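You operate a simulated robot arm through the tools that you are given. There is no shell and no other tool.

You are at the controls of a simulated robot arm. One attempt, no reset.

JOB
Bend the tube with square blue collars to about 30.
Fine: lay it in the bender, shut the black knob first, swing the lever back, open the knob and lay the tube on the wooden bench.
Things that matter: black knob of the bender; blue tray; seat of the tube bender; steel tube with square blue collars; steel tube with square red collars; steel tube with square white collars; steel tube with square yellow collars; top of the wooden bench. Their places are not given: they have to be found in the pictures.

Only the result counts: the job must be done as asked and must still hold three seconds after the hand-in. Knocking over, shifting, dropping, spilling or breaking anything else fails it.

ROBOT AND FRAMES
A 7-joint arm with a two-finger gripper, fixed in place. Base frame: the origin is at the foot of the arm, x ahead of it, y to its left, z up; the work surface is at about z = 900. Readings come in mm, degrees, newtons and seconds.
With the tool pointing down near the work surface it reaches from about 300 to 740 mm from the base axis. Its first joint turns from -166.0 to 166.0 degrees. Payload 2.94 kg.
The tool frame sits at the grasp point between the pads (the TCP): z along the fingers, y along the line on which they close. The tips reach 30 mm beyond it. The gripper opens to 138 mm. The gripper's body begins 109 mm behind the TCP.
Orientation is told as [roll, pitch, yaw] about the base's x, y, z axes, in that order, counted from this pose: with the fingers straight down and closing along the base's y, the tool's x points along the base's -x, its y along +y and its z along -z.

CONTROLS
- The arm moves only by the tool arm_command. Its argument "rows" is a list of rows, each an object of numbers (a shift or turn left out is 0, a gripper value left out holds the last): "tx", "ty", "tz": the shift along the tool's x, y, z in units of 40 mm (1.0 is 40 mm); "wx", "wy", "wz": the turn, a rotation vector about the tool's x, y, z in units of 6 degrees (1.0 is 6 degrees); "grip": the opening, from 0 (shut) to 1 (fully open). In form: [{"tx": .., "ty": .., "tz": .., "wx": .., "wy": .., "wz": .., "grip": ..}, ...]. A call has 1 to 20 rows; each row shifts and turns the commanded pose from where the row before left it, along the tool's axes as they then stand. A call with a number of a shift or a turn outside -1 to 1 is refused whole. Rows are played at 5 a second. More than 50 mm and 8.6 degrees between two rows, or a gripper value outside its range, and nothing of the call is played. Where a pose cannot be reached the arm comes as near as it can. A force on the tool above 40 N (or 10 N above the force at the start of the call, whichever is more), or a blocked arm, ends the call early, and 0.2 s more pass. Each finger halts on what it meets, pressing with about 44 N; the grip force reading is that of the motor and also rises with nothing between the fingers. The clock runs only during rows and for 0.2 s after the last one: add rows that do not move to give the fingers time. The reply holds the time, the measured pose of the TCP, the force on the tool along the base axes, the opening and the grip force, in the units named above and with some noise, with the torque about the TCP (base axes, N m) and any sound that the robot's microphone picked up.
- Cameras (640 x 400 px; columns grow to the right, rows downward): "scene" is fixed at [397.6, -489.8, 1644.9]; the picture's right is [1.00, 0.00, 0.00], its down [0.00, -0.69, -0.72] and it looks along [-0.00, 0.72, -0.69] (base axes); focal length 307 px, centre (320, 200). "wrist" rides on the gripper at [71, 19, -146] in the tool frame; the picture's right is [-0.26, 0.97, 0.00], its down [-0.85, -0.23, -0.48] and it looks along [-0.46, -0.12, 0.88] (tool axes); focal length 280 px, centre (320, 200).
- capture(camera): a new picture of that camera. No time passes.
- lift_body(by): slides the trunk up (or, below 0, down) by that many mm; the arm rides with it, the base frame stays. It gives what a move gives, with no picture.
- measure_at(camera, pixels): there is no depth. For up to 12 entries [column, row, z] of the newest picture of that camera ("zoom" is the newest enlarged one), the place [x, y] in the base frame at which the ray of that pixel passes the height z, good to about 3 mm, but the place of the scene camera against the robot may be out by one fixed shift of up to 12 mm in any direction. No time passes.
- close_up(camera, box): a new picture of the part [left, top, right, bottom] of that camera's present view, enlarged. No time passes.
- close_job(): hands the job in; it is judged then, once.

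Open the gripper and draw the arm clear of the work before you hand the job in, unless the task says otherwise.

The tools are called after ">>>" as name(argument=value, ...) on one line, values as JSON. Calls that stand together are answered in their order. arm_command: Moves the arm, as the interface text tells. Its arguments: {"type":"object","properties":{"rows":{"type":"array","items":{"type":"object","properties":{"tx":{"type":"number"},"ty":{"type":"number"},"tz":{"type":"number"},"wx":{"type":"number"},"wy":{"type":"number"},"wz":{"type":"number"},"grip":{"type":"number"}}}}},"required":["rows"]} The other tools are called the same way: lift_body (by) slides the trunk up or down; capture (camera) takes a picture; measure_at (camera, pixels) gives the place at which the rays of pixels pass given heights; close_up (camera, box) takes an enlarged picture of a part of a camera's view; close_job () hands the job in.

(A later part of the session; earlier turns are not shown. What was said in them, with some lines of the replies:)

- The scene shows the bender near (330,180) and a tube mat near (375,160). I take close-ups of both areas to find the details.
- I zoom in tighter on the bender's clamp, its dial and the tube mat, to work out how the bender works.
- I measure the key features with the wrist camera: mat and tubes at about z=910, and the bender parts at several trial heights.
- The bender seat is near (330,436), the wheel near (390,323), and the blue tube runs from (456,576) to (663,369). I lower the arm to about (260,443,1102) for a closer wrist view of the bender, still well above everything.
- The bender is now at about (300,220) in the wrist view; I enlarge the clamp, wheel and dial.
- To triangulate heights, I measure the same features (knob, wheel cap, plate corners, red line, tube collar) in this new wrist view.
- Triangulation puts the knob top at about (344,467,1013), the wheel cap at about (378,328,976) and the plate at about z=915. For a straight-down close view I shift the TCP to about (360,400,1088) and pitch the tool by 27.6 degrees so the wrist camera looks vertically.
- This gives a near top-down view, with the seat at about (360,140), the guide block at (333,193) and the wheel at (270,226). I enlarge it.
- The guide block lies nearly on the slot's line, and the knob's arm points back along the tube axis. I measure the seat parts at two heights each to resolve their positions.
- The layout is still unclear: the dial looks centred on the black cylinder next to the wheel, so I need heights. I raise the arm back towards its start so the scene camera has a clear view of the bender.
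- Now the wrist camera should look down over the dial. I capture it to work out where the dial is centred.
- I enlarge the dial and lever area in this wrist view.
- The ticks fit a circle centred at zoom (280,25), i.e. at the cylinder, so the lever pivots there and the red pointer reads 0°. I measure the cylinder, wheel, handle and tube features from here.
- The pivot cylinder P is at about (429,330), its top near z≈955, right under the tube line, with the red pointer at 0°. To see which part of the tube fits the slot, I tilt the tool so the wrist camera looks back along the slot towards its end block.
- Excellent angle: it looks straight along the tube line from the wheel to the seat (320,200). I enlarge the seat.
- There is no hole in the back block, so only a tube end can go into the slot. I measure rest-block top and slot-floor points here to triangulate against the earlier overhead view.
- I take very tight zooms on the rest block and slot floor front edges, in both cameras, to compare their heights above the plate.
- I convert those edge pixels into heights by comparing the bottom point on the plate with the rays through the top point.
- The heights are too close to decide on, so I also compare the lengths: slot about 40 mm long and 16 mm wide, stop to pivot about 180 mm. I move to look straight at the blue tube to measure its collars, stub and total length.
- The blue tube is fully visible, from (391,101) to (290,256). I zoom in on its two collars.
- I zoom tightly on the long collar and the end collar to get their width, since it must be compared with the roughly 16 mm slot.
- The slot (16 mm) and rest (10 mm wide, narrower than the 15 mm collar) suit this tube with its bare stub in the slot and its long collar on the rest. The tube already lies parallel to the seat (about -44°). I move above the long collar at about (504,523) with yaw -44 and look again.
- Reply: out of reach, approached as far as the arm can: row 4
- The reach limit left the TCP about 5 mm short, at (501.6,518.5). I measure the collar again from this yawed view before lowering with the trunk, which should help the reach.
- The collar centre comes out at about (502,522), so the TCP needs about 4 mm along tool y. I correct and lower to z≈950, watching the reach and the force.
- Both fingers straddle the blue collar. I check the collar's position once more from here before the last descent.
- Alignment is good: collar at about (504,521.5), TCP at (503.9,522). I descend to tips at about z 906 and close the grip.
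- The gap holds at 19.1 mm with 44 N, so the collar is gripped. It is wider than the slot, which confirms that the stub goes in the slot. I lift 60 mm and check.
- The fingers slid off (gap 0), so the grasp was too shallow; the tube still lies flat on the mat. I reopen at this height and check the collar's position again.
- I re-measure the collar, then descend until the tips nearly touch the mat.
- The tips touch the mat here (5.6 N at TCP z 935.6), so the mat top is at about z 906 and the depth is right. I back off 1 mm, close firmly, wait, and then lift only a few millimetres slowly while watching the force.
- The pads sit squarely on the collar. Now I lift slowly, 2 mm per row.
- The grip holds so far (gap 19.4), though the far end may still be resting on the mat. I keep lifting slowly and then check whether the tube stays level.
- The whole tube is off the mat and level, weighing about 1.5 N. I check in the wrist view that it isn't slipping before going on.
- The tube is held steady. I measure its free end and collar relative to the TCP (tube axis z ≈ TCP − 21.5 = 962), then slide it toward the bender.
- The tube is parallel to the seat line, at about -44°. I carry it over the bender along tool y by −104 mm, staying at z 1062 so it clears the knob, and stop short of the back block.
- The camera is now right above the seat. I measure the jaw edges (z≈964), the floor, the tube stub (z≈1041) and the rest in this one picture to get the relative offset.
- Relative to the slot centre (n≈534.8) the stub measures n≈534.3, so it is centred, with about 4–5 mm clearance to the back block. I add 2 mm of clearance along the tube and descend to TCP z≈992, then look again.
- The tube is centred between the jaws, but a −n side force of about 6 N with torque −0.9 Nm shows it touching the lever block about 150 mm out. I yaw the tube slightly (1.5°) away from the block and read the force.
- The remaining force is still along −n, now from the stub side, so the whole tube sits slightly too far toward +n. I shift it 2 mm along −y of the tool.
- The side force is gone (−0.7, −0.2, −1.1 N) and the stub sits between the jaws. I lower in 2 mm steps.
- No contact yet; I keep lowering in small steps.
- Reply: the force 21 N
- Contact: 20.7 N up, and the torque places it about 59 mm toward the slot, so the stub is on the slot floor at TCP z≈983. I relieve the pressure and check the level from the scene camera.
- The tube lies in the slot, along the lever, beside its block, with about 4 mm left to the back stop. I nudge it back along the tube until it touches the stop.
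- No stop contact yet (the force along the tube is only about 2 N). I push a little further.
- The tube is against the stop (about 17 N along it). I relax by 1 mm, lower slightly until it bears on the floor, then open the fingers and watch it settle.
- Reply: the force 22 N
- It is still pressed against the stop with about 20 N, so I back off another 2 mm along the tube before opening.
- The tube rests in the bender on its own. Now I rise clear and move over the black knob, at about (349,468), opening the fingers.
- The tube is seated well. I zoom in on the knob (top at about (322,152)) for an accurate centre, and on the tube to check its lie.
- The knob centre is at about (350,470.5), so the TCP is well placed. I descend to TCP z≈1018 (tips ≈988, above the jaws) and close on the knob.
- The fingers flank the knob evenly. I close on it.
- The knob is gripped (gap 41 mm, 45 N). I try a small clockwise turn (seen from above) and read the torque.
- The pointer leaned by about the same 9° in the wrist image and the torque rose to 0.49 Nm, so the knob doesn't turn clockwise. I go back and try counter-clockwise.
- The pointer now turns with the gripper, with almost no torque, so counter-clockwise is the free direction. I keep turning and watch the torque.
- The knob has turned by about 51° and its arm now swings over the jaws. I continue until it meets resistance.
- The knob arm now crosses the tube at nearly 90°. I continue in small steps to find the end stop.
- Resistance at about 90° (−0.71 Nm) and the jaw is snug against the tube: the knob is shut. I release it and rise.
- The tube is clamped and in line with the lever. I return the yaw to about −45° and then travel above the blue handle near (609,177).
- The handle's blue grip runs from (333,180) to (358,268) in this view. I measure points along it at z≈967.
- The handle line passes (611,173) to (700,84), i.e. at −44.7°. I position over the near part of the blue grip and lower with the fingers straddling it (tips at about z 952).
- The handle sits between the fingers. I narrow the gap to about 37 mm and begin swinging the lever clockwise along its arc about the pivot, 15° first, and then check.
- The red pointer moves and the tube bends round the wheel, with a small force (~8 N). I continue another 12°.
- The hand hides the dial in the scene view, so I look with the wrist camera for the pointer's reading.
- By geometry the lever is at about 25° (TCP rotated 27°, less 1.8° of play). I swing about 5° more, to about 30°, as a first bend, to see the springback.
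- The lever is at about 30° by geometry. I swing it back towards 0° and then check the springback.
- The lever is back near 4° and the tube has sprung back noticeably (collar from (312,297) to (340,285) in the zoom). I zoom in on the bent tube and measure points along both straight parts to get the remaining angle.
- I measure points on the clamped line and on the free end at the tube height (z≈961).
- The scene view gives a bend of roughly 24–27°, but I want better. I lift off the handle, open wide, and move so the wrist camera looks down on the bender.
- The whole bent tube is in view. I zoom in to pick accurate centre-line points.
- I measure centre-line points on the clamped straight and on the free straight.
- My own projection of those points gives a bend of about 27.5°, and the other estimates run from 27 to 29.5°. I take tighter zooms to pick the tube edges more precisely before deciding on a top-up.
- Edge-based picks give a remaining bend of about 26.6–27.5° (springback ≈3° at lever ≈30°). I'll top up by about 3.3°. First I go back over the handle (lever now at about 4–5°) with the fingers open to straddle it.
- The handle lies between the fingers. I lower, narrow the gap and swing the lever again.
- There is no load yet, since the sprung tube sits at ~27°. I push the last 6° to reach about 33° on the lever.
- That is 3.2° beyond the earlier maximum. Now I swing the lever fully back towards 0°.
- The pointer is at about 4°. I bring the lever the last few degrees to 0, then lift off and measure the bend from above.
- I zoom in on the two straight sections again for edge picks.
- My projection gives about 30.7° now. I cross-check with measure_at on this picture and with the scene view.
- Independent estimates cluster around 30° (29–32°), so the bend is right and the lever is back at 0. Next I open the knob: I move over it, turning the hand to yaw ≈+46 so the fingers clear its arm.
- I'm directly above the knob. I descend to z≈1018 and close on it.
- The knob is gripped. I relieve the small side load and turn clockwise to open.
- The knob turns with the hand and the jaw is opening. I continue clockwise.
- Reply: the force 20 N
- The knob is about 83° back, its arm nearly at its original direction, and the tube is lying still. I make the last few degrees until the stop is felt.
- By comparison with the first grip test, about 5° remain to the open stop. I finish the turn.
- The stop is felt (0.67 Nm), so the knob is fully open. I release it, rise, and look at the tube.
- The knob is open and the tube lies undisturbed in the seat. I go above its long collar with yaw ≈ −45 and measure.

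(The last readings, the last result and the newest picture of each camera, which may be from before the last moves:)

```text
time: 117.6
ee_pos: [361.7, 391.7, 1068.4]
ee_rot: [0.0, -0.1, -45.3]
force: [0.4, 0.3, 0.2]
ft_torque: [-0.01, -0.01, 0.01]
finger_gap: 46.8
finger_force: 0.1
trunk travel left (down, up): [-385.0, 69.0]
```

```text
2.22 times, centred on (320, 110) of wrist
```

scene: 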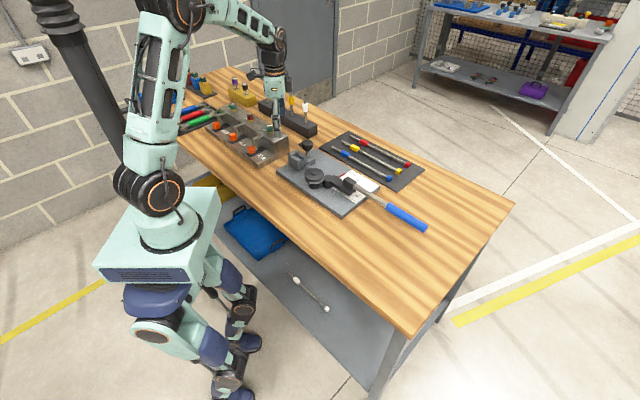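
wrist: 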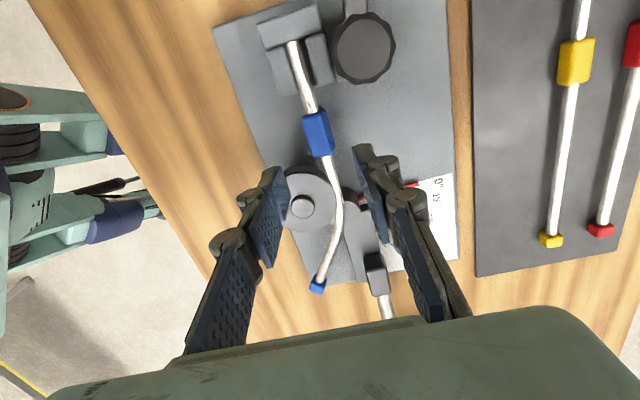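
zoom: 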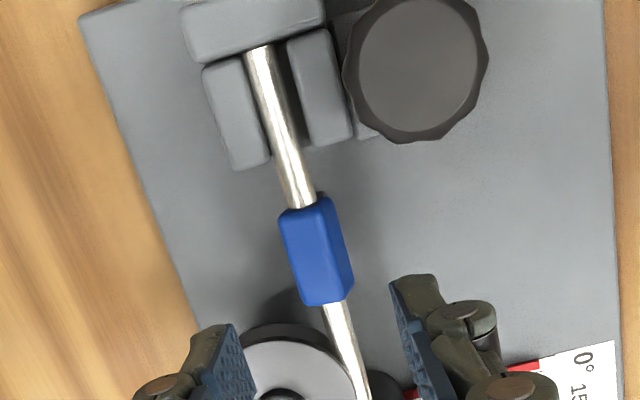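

I measure the collar ends, the stub and the tube direction from this view.

>>> measure_at(camera="wrist", pixels=[[310.1, 113.2, 963], [325.4, 155.9, 963], [318.2, 132.5, 970], [293.5, 44.8, 961], [328, 157.7, 961], [318.2, 132.5, 970], [310.1, 113.2, 963], [325.4, 155.9, 963]])

>>> close_up(camera="wrist", box=[290, 95, 350, 170])

```text
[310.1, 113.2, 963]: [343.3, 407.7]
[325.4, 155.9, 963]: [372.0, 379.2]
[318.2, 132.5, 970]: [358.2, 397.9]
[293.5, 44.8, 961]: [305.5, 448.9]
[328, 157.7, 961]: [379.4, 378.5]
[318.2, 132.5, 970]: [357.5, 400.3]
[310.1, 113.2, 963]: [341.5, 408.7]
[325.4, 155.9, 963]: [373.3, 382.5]
```

```text
5.33 times, centred on (320, 132) of wrist
```

zoom: 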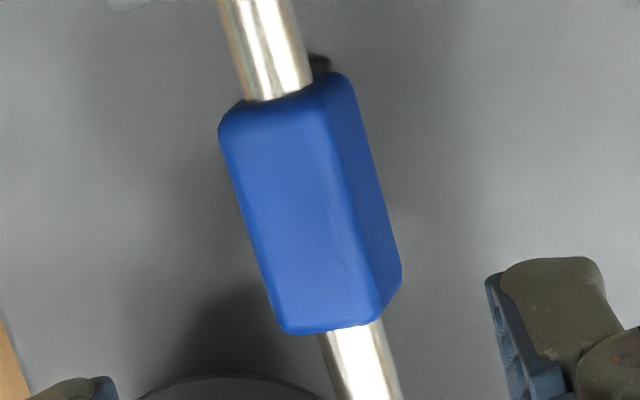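

The tube has rolled slightly (the collar's right face shows), but closing should square it. Collar centre is at about (358,396.5). I adjust and descend to tips ≈ z 946 astride it.

>>> arm_command(rows=[{"tx": 0.1, "ty": 0.04, "wz": -0.15, "tz": 0.3}, {"tz": 0.5}, {"tz": 0.5}, {"tz": 0.4}, {"tz": 0.3}, {"tz": 0.2}, {"tz": 0.1}, {}])

>>> capture(camera="wrist")

>>> close_up(camera="scene", box=[285, 130, 365, 210])

```text
time: 119.4
ee_pos: [358.4, 397.0, 978.1]
ee_rot: [-0.1, 0.0, -44.5]
force: [-0.2, -0.5, 0.3]
ft_torque: [0.03, 0.04, 0.01]
finger_gap: 47.2
finger_force: 0.0
trunk travel left (down, up): [-385.0, 69.0]
```

```text
taken
```

wrist: 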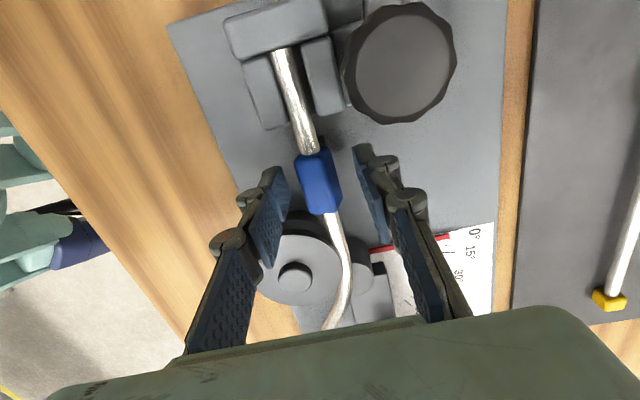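

```text
5.00 times, centred on (325, 170) of scene
```

zoom: 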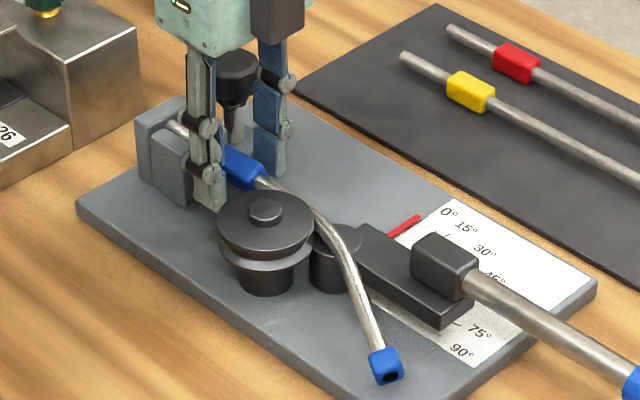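

The fingers straddle the collar with even margins. I close gently.

>>> arm_command(rows=[{"tz": 0.06}, {"grip": 0.22}, {"grip": 0.15}, {"grip": 0.08}, {"grip": 0.0}, {}, {}, {}])

>>> close_up(camera="wrist", box=[250, 100, 400, 280])

>>> close_up(camera="scene", box=[285, 130, 365, 210])

```text
time: 121.2
ee_pos: [357.6, 396.0, 975.9]
ee_rot: [-0.1, 0.0, -44.6]
force: [0.0, 0.0, 0.0]
ft_torque: [0.11, 0.07, 0.0]
finger_gap: 18.7
finger_force: 44.1
trunk travel left (down, up): [-385.0, 69.0]
```

```text
2.22 times, centred on (325, 190) of wrist
```

zoom: 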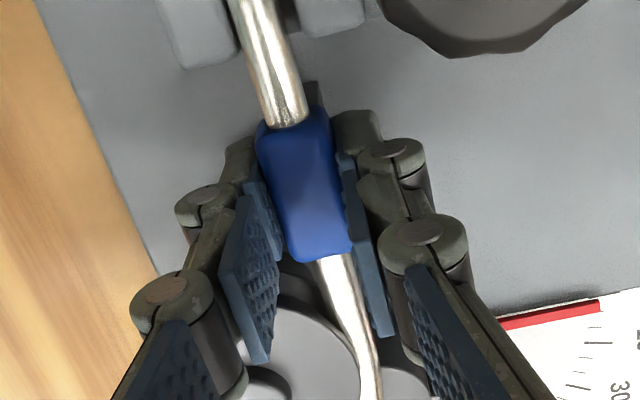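

```text
5.00 times, centred on (325, 170) of scene
```

zoom: 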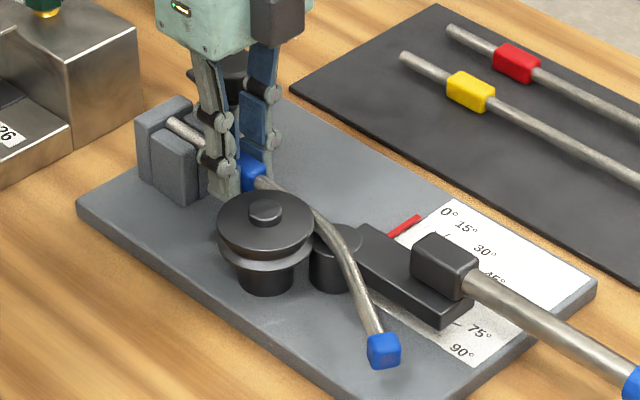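

Gripped and squared (gap 18.7), with the free end level again. The bent tube hugs the wheel groove, so I first shift it about 3 mm away from the wheel and then lift slowly, watching the force.

>>> arm_command(rows=[{"ty": 0.04}, {"ty": 0.04}, {}, {"tz": -0.05}, {"tz": -0.05}, {}])

```text
time: 122.6
ee_pos: [360.5, 398.5, 979.2]
ee_rot: [-0.1, -0.1, -44.5]
force: [-0.1, 0.6, -0.7]
ft_torque: [0.05, 0.07, 0.02]
finger_gap: 18.7
finger_force: 43.8
trunk travel left (down, up): [-385.0, 69.0]
```

No resistance so far. I keep lifting in small steps.

>>> arm_command(rows=[{"tz": -0.06}, {"tz": -0.06}, {"tz": -0.06}, {"tz": -0.06}, {"tz": -0.06}, {}])

>>> close_up(camera="scene", box=[285, 130, 365, 210])

```text
time: 124.0
ee_pos: [362.4, 398.0, 991.8]
ee_rot: [-0.1, 0.1, -44.5]
force: [-0.7, 1.0, -2.1]
ft_torque: [0.09, 0.07, 0.02]
finger_gap: 18.7
finger_force: 43.8
trunk travel left (down, up): [-385.0, 69.0]
```

```text
5.00 times, centred on (325, 170) of scene
```

zoom: 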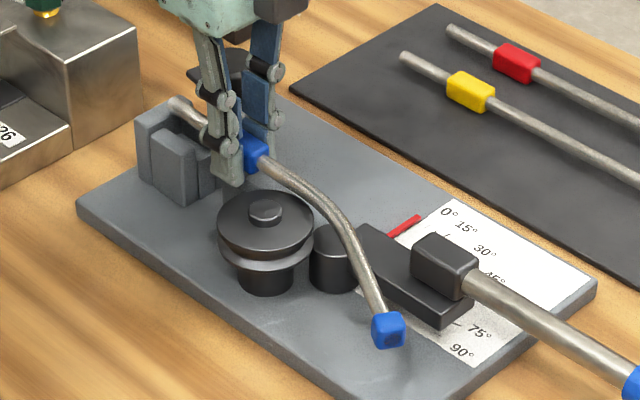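

The tube is free of the bender. I raise it further and measure the bench's free area from the scene picture.

>>> arm_command(rows=[{"tz": -0.12}, {"tz": -0.2}, {"tz": -0.25}, {"tz": -0.3}, {"tz": -0.3}, {"tz": -0.25}, {"tz": -0.2}, {"tz": -0.1}, {}])

>>> capture(camera="scene")

>>> measure_at(camera="scene", pixels=[[514, 204, 900], [415, 333, 900], [300, 250, 900], [365, 211, 900], [384, 185, 900], [426, 230, 967], [380, 260, 900], [400, 290, 900], [450, 215, 900], [423, 175, 900], [384, 192, 903], [460, 190, 900]])

```text
time: 126.0
ee_pos: [362.5, 397.1, 1061.5]
ee_rot: [-0.1, 0.0, -44.6]
force: [0.9, -0.3, -1.2]
ft_torque: [0.09, 0.07, -0.01]
finger_gap: 18.4
finger_force: 43.9
trunk travel left (down, up): [-385.0, 69.0]
```

```text
taken
```

scene: 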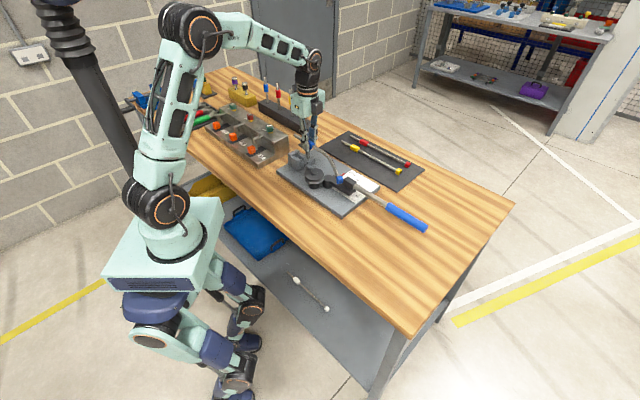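

```text
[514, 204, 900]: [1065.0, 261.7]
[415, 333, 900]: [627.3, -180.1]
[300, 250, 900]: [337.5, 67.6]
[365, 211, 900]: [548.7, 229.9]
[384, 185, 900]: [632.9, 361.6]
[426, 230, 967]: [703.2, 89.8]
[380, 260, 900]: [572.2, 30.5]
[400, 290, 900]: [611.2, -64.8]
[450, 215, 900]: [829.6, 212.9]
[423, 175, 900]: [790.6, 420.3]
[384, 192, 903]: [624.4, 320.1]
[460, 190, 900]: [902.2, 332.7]
```

There is a wide clear strip of wood in front of the bender and handle. I carry the tube to about (480,124), beyond the plate and clear of the handle and bench edge, at a gentle speed.

>>> arm_command(rows=[{"tx": -0.1, "ty": -0.04}, {"tx": -0.25, "ty": -0.1}, {"tx": -0.4, "ty": -0.16}, {"tx": -0.45, "ty": -0.18}, {"tx": -0.45, "ty": -0.18}, {"tx": -0.45, "ty": -0.18}, {"tx": -0.45, "ty": -0.18}, {"tx": -0.45, "ty": -0.18}, {"tx": -0.45, "ty": -0.18}, {"tx": -0.45, "ty": -0.18}, {"tx": -0.45, "ty": -0.18}, {"tx": -0.45, "ty": -0.18}, {"tx": -0.45, "ty": -0.18}, {"tx": -0.45, "ty": -0.18}, {"tx": -0.45, "ty": -0.18}, {"tx": -0.45, "ty": -0.18}, {"tx": -0.4, "ty": -0.16}, {"tx": -0.25, "ty": -0.1}, {"tx": -0.1, "ty": -0.04}, {}])

>>> capture(camera="wrist")

>>> capture(camera="scene")

```text
time: 130.2
ee_pos: [490.0, 107.5, 1060.5]
ee_rot: [-0.1, -0.1, -44.5]
force: [-0.5, 0.0, -2.0]
ft_torque: [0.08, 0.08, 0.03]
finger_gap: 18.5
finger_force: 44.1
trunk travel left (down, up): [-385.0, 69.0]
```

```text
taken
```

wrist: 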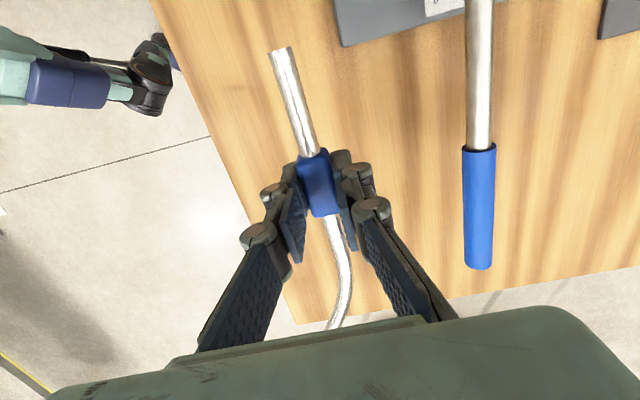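

```text
taken
```

scene: 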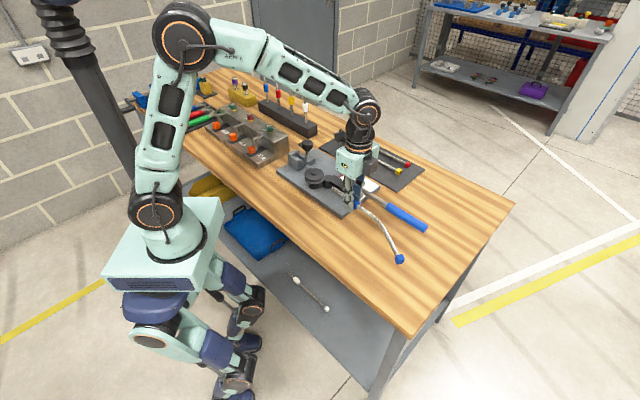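

The bench edges show in the wrist view. I measure them at z=900 and compare with where the tube's free end will land.

>>> measure_at(camera="wrist", pixels=[[205, 110, 900], [260, 240, 900], [297, 320, 900], [520, 287, 900], [620, 269, 900], [345, 46, 900], [337, 322, 1038], [347, 270, 1038], [281, 50, 1038], [480, 265, 967]])

>>> close_up(camera="scene", box=[320, 150, 440, 290])

>>> measure_at(camera="scene", pixels=[[399, 259, 1038], [399, 259, 1030], [380, 228, 1038]])

```text
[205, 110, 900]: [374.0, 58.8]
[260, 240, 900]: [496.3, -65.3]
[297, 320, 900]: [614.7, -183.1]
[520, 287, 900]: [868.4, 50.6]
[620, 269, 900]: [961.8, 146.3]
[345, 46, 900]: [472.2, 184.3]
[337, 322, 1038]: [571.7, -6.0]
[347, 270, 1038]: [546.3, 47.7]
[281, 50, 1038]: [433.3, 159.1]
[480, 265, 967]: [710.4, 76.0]
```

```text
2.86 times, centred on (380, 220) of scene
```

zoom: 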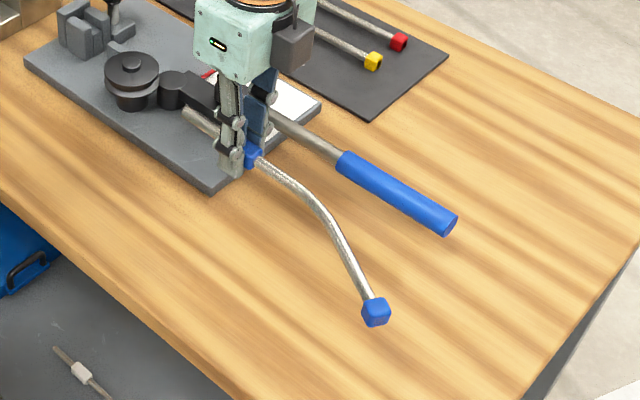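

```text
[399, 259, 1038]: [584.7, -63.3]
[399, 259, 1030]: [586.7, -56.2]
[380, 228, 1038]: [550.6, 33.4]
```

The free end will land about 57 mm inside the bench edge, and the stub is clear of the plate. I lower gently toward the wood.

>>> arm_command(rows=[{"tz": 0.1}, {"tz": 0.2}, {"tz": 0.3}, {"tz": 0.35}, {"tz": 0.35}, {"tz": 0.35}, {"tz": 0.35}, {"tz": 0.3}, {"tz": 0.3}, {"tz": 0.2}, {"tz": 0.12}, {"tz": 0.08}, {}])

>>> close_up(camera="scene", box=[320, 170, 420, 280])

```text
time: 133.0
ee_pos: [489.0, 107.9, 939.7]
ee_rot: [-0.1, 0.0, -44.5]
force: [0.5, 0.4, -0.9]
ft_torque: [0.1, 0.04, 0.0]
finger_gap: 18.6
finger_force: 43.4
trunk travel left (down, up): [-385.0, 69.0]
```

```text
3.64 times, centred on (370, 225) of scene
```

zoom: 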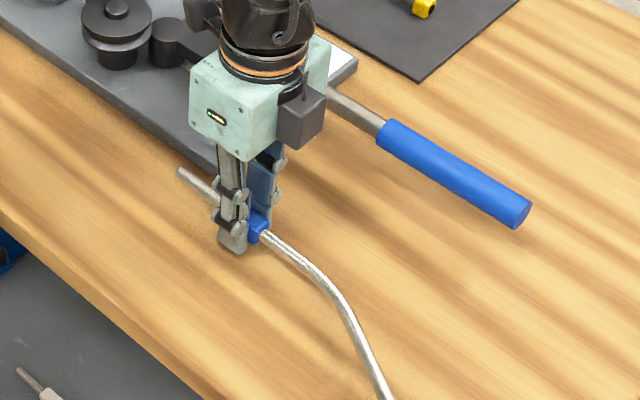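

The tube is close to the wood. I lower in 2 mm steps until contact.

>>> arm_command(rows=[{"tz": 0.05}, {"tz": 0.05}, {"tz": 0.05}, {}])

```text
time: 134.0
ee_pos: [490.4, 106.7, 935.0]
ee_rot: [-0.1, 0.0, -44.5]
force: [0.5, -0.7, -1.7]
ft_torque: [0.06, 0.05, 0.01]
finger_gap: 18.6
finger_force: 43.8
trunk travel left (down, up): [-385.0, 69.0]
```

>>> arm_command(rows=[{"tz": 0.05}, {"tz": 0.05}, {}])

>>> close_up(camera="scene", box=[340, 190, 420, 275])

```text
time: 134.8
ee_pos: [489.0, 107.3, 930.7]
ee_rot: [-0.2, 0.0, -44.4]
force: [0.7, 0.2, -1.6]
ft_torque: [0.06, 0.09, 0.0]
finger_gap: 18.5
finger_force: 43.6
trunk travel left (down, up): [-385.0, 69.0]
```

```text
4.71 times, centred on (380, 232) of scene
```

zoom: 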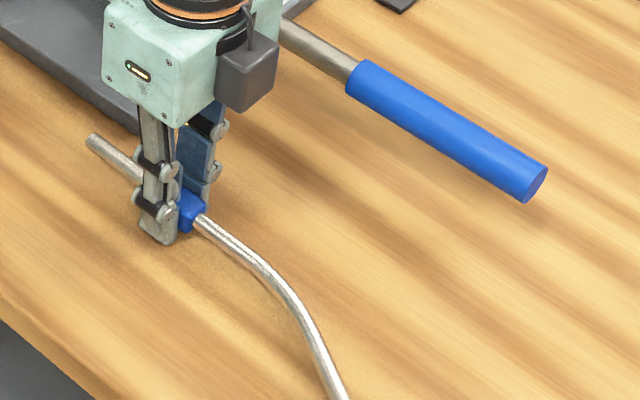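

Tips are at about z 901. I go down one more millimetre, then ease the fingers open in very small steps so the tube settles softly.

>>> arm_command(rows=[{"tz": 0.025}, {}, {"grip": 0.135}, {"grip": 0.138}, {"grip": 0.141}, {"grip": 0.144}, {"grip": 0.147}, {"grip": 0.15}, {"grip": 0.16}, {}])

>>> close_up(camera="scene", box=[340, 190, 420, 275])

```text
time: 137.0
ee_pos: [489.1, 108.5, 928.8]
ee_rot: [-0.1, 0.1, -44.5]
force: [0.3, 0.6, -0.3]
ft_torque: [0.02, 0.01, 0.01]
finger_gap: 21.9
finger_force: 0.0
trunk travel left (down, up): [-385.0, 69.0]
```

```text
4.71 times, centred on (380, 232) of scene
```

zoom: 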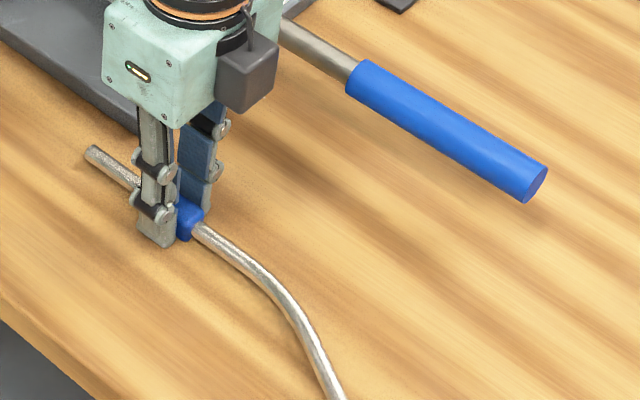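

The tube has settled on the wood. I open the fingers further and rise straight up, then look at the tube.

>>> arm_command(rows=[{"grip": 0.22}, {"grip": 0.32}, {}, {"tz": -0.1}, {"tz": -0.3}, {"tz": -0.6}, {"tz": -0.8}, {"tz": -0.9}, {"tz": -0.9}, {"tz": -0.9}, {}])

>>> capture(camera="wrist")

>>> close_up(camera="scene", box=[280, 130, 440, 280])

```text
time: 139.4
ee_pos: [489.4, 106.9, 1111.0]
ee_rot: [-0.1, 0.0, -44.5]
force: [0.1, -0.3, 0.5]
ft_torque: [-0.03, -0.01, 0.0]
finger_gap: 44.4
finger_force: 0.0
trunk travel left (down, up): [-385.0, 69.0]
```

```text
taken
```

wrist: 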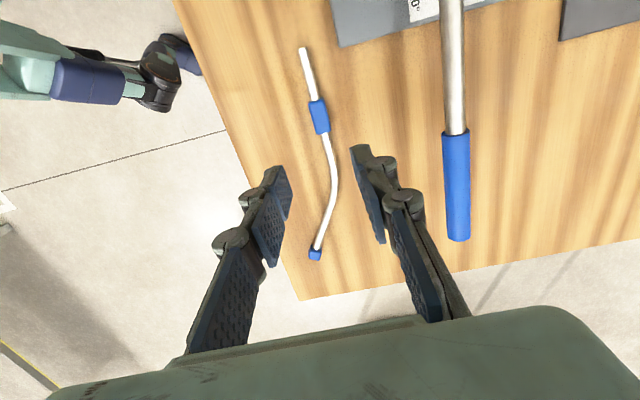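

```text
2.67 times, centred on (360, 205) of scene
```

zoom: 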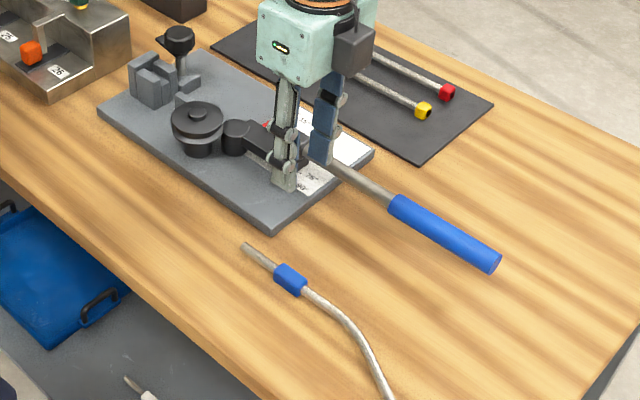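

The tube lies flat on the wood. I now measure the bend angle properly on the bench, zooming on both straight parts.

>>> close_up(camera="wrist", box=[290, 40, 350, 150])

>>> close_up(camera="wrist", box=[300, 180, 350, 270])

>>> close_up(camera="wrist", box=[310, 120, 350, 190])

```text
3.64 times, centred on (320, 95) of wrist
```

zoom: 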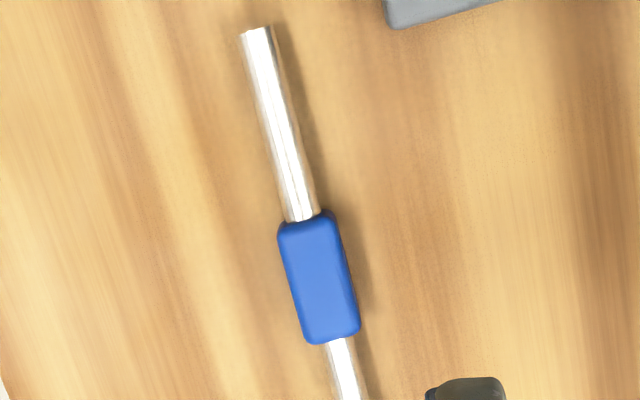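

```text
4.44 times, centred on (325, 225) of wrist
```

zoom: 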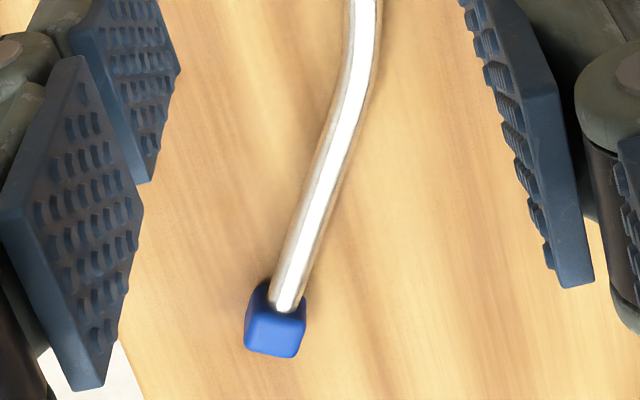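

```text
5.71 times, centred on (330, 155) of wrist
```

zoom: 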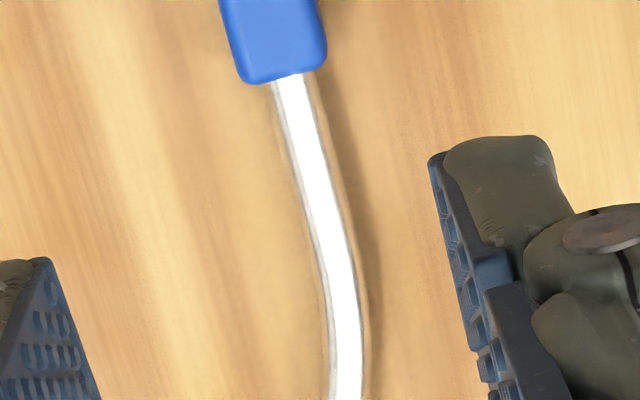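

From edge picks I get about 31°. I cross-check with measure_at in both cameras.

>>> measure_at(camera="wrist", pixels=[[302.7, 49.1, 909], [324.75, 134.9, 909], [326.6, 216, 909], [317, 243, 909], [302.7, 49.1, 909], [324.75, 134.9, 909], [326.6, 216, 909], [317, 243, 909], [302.7, 49.1, 909], [324.75, 134.9, 909], [326.6, 216, 909], [317, 243, 909]])

>>> close_up(camera="scene", box=[365, 230, 415, 290])

>>> close_up(camera="scene", box=[310, 210, 370, 260])

```text
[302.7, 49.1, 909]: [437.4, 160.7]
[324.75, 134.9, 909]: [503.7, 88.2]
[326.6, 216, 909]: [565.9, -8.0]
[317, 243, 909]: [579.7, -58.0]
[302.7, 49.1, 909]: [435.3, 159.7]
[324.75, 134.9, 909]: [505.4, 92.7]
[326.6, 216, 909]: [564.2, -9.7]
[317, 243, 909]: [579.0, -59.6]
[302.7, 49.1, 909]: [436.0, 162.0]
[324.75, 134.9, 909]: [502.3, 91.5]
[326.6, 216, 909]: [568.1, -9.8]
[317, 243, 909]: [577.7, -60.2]
```

```text
6.67 times, centred on (390, 260) of scene
```

zoom: 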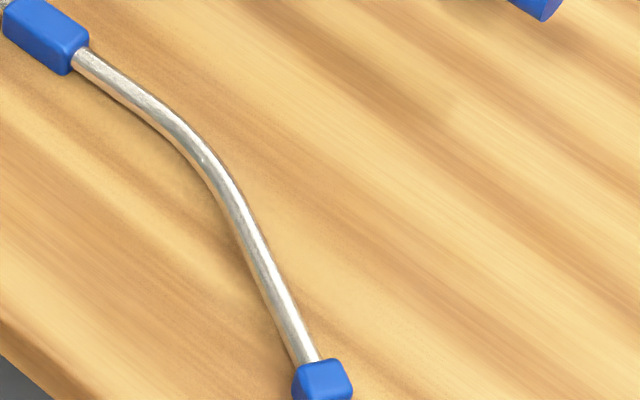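

```text
8.00 times, centred on (340, 235) of scene
```

zoom: 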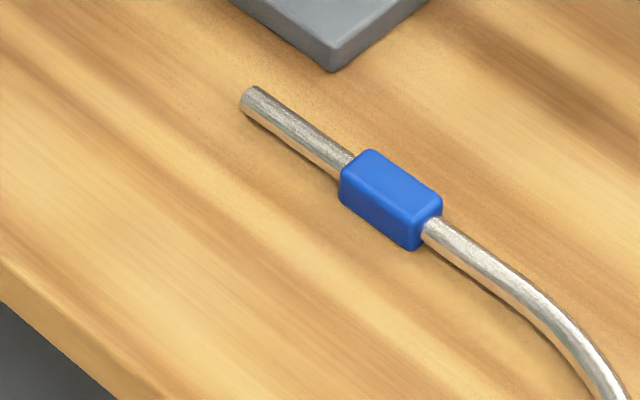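

All the checks agree: 29.8° and 30.4°, plus 31° from my own projection. The tube lies flat on the wood, clear of everything. I withdraw the arm upward and take a last look before handing in.

>>> arm_command(rows=[{"tz": -0.8, "grip": 1}, {"tz": -0.9}, {"tz": -0.9}, {"tx": 0.5, "tz": -0.5}, {"tx": 0.8}, {"tx": 0.8}, {"tx": 0.8}, {}, {}])

>>> capture(camera="scene")

>>> close_up(camera="scene", box=[270, 130, 440, 290])

```text
time: 141.4
ee_pos: [405.1, 189.1, 1232.5]
ee_rot: [-0.2, 0.0, -44.5]
force: [0.8, 0.3, 1.2]
ft_torque: [0.01, 0.0, -0.03]
finger_gap: 137.8
finger_force: 0.1
trunk travel left (down, up): [-385.0, 69.0]
```

```text
taken
```

scene: 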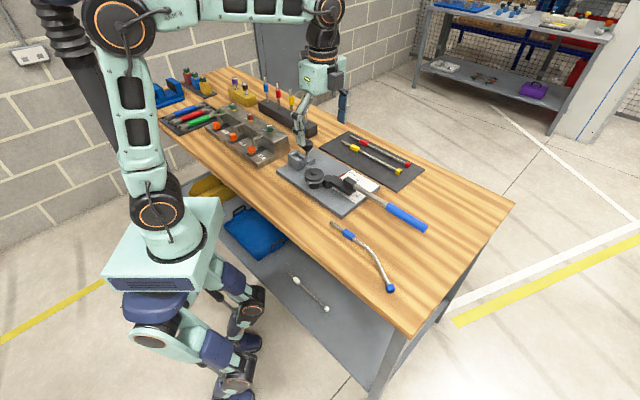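

```text
2.50 times, centred on (355, 210) of scene
```

zoom: 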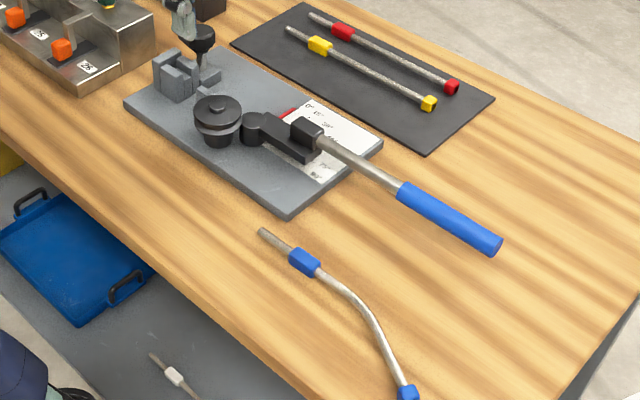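

The tube, bent to about 30°, lies on the bench; the lever is back, the knob is open, and the other tubes are untouched. The gripper is open and clear, so I hand in.

>>> close_job()

```text
The job is handed in.
```

The blue-collared tube is bent to about 30° and lies flat on the wooden bench, and I have handed the job in. The tool returned no verdict, only that the job was handed in.

- **Bend:** three measurements on the bench gave 29.8°, 30.4° and 31°. The first swing sprang back to about 27°, so I swung the lever a second time, about 3° further.
- **Order:** I laid the tube in the seat, shut the black knob, swung the lever and brought it back to 0°. Then I opened the knob and lifted the tube out.
- **Slip at the start:** on the first pick-up the fingers slid off the collar while lifting. The tube stayed on its mat in the same place, and the second, slower lift held.
- **Everything else:** in the last picture the yellow and red tubes are still on their mat and nothing else looks moved. The gripper is open and clear of the bench.
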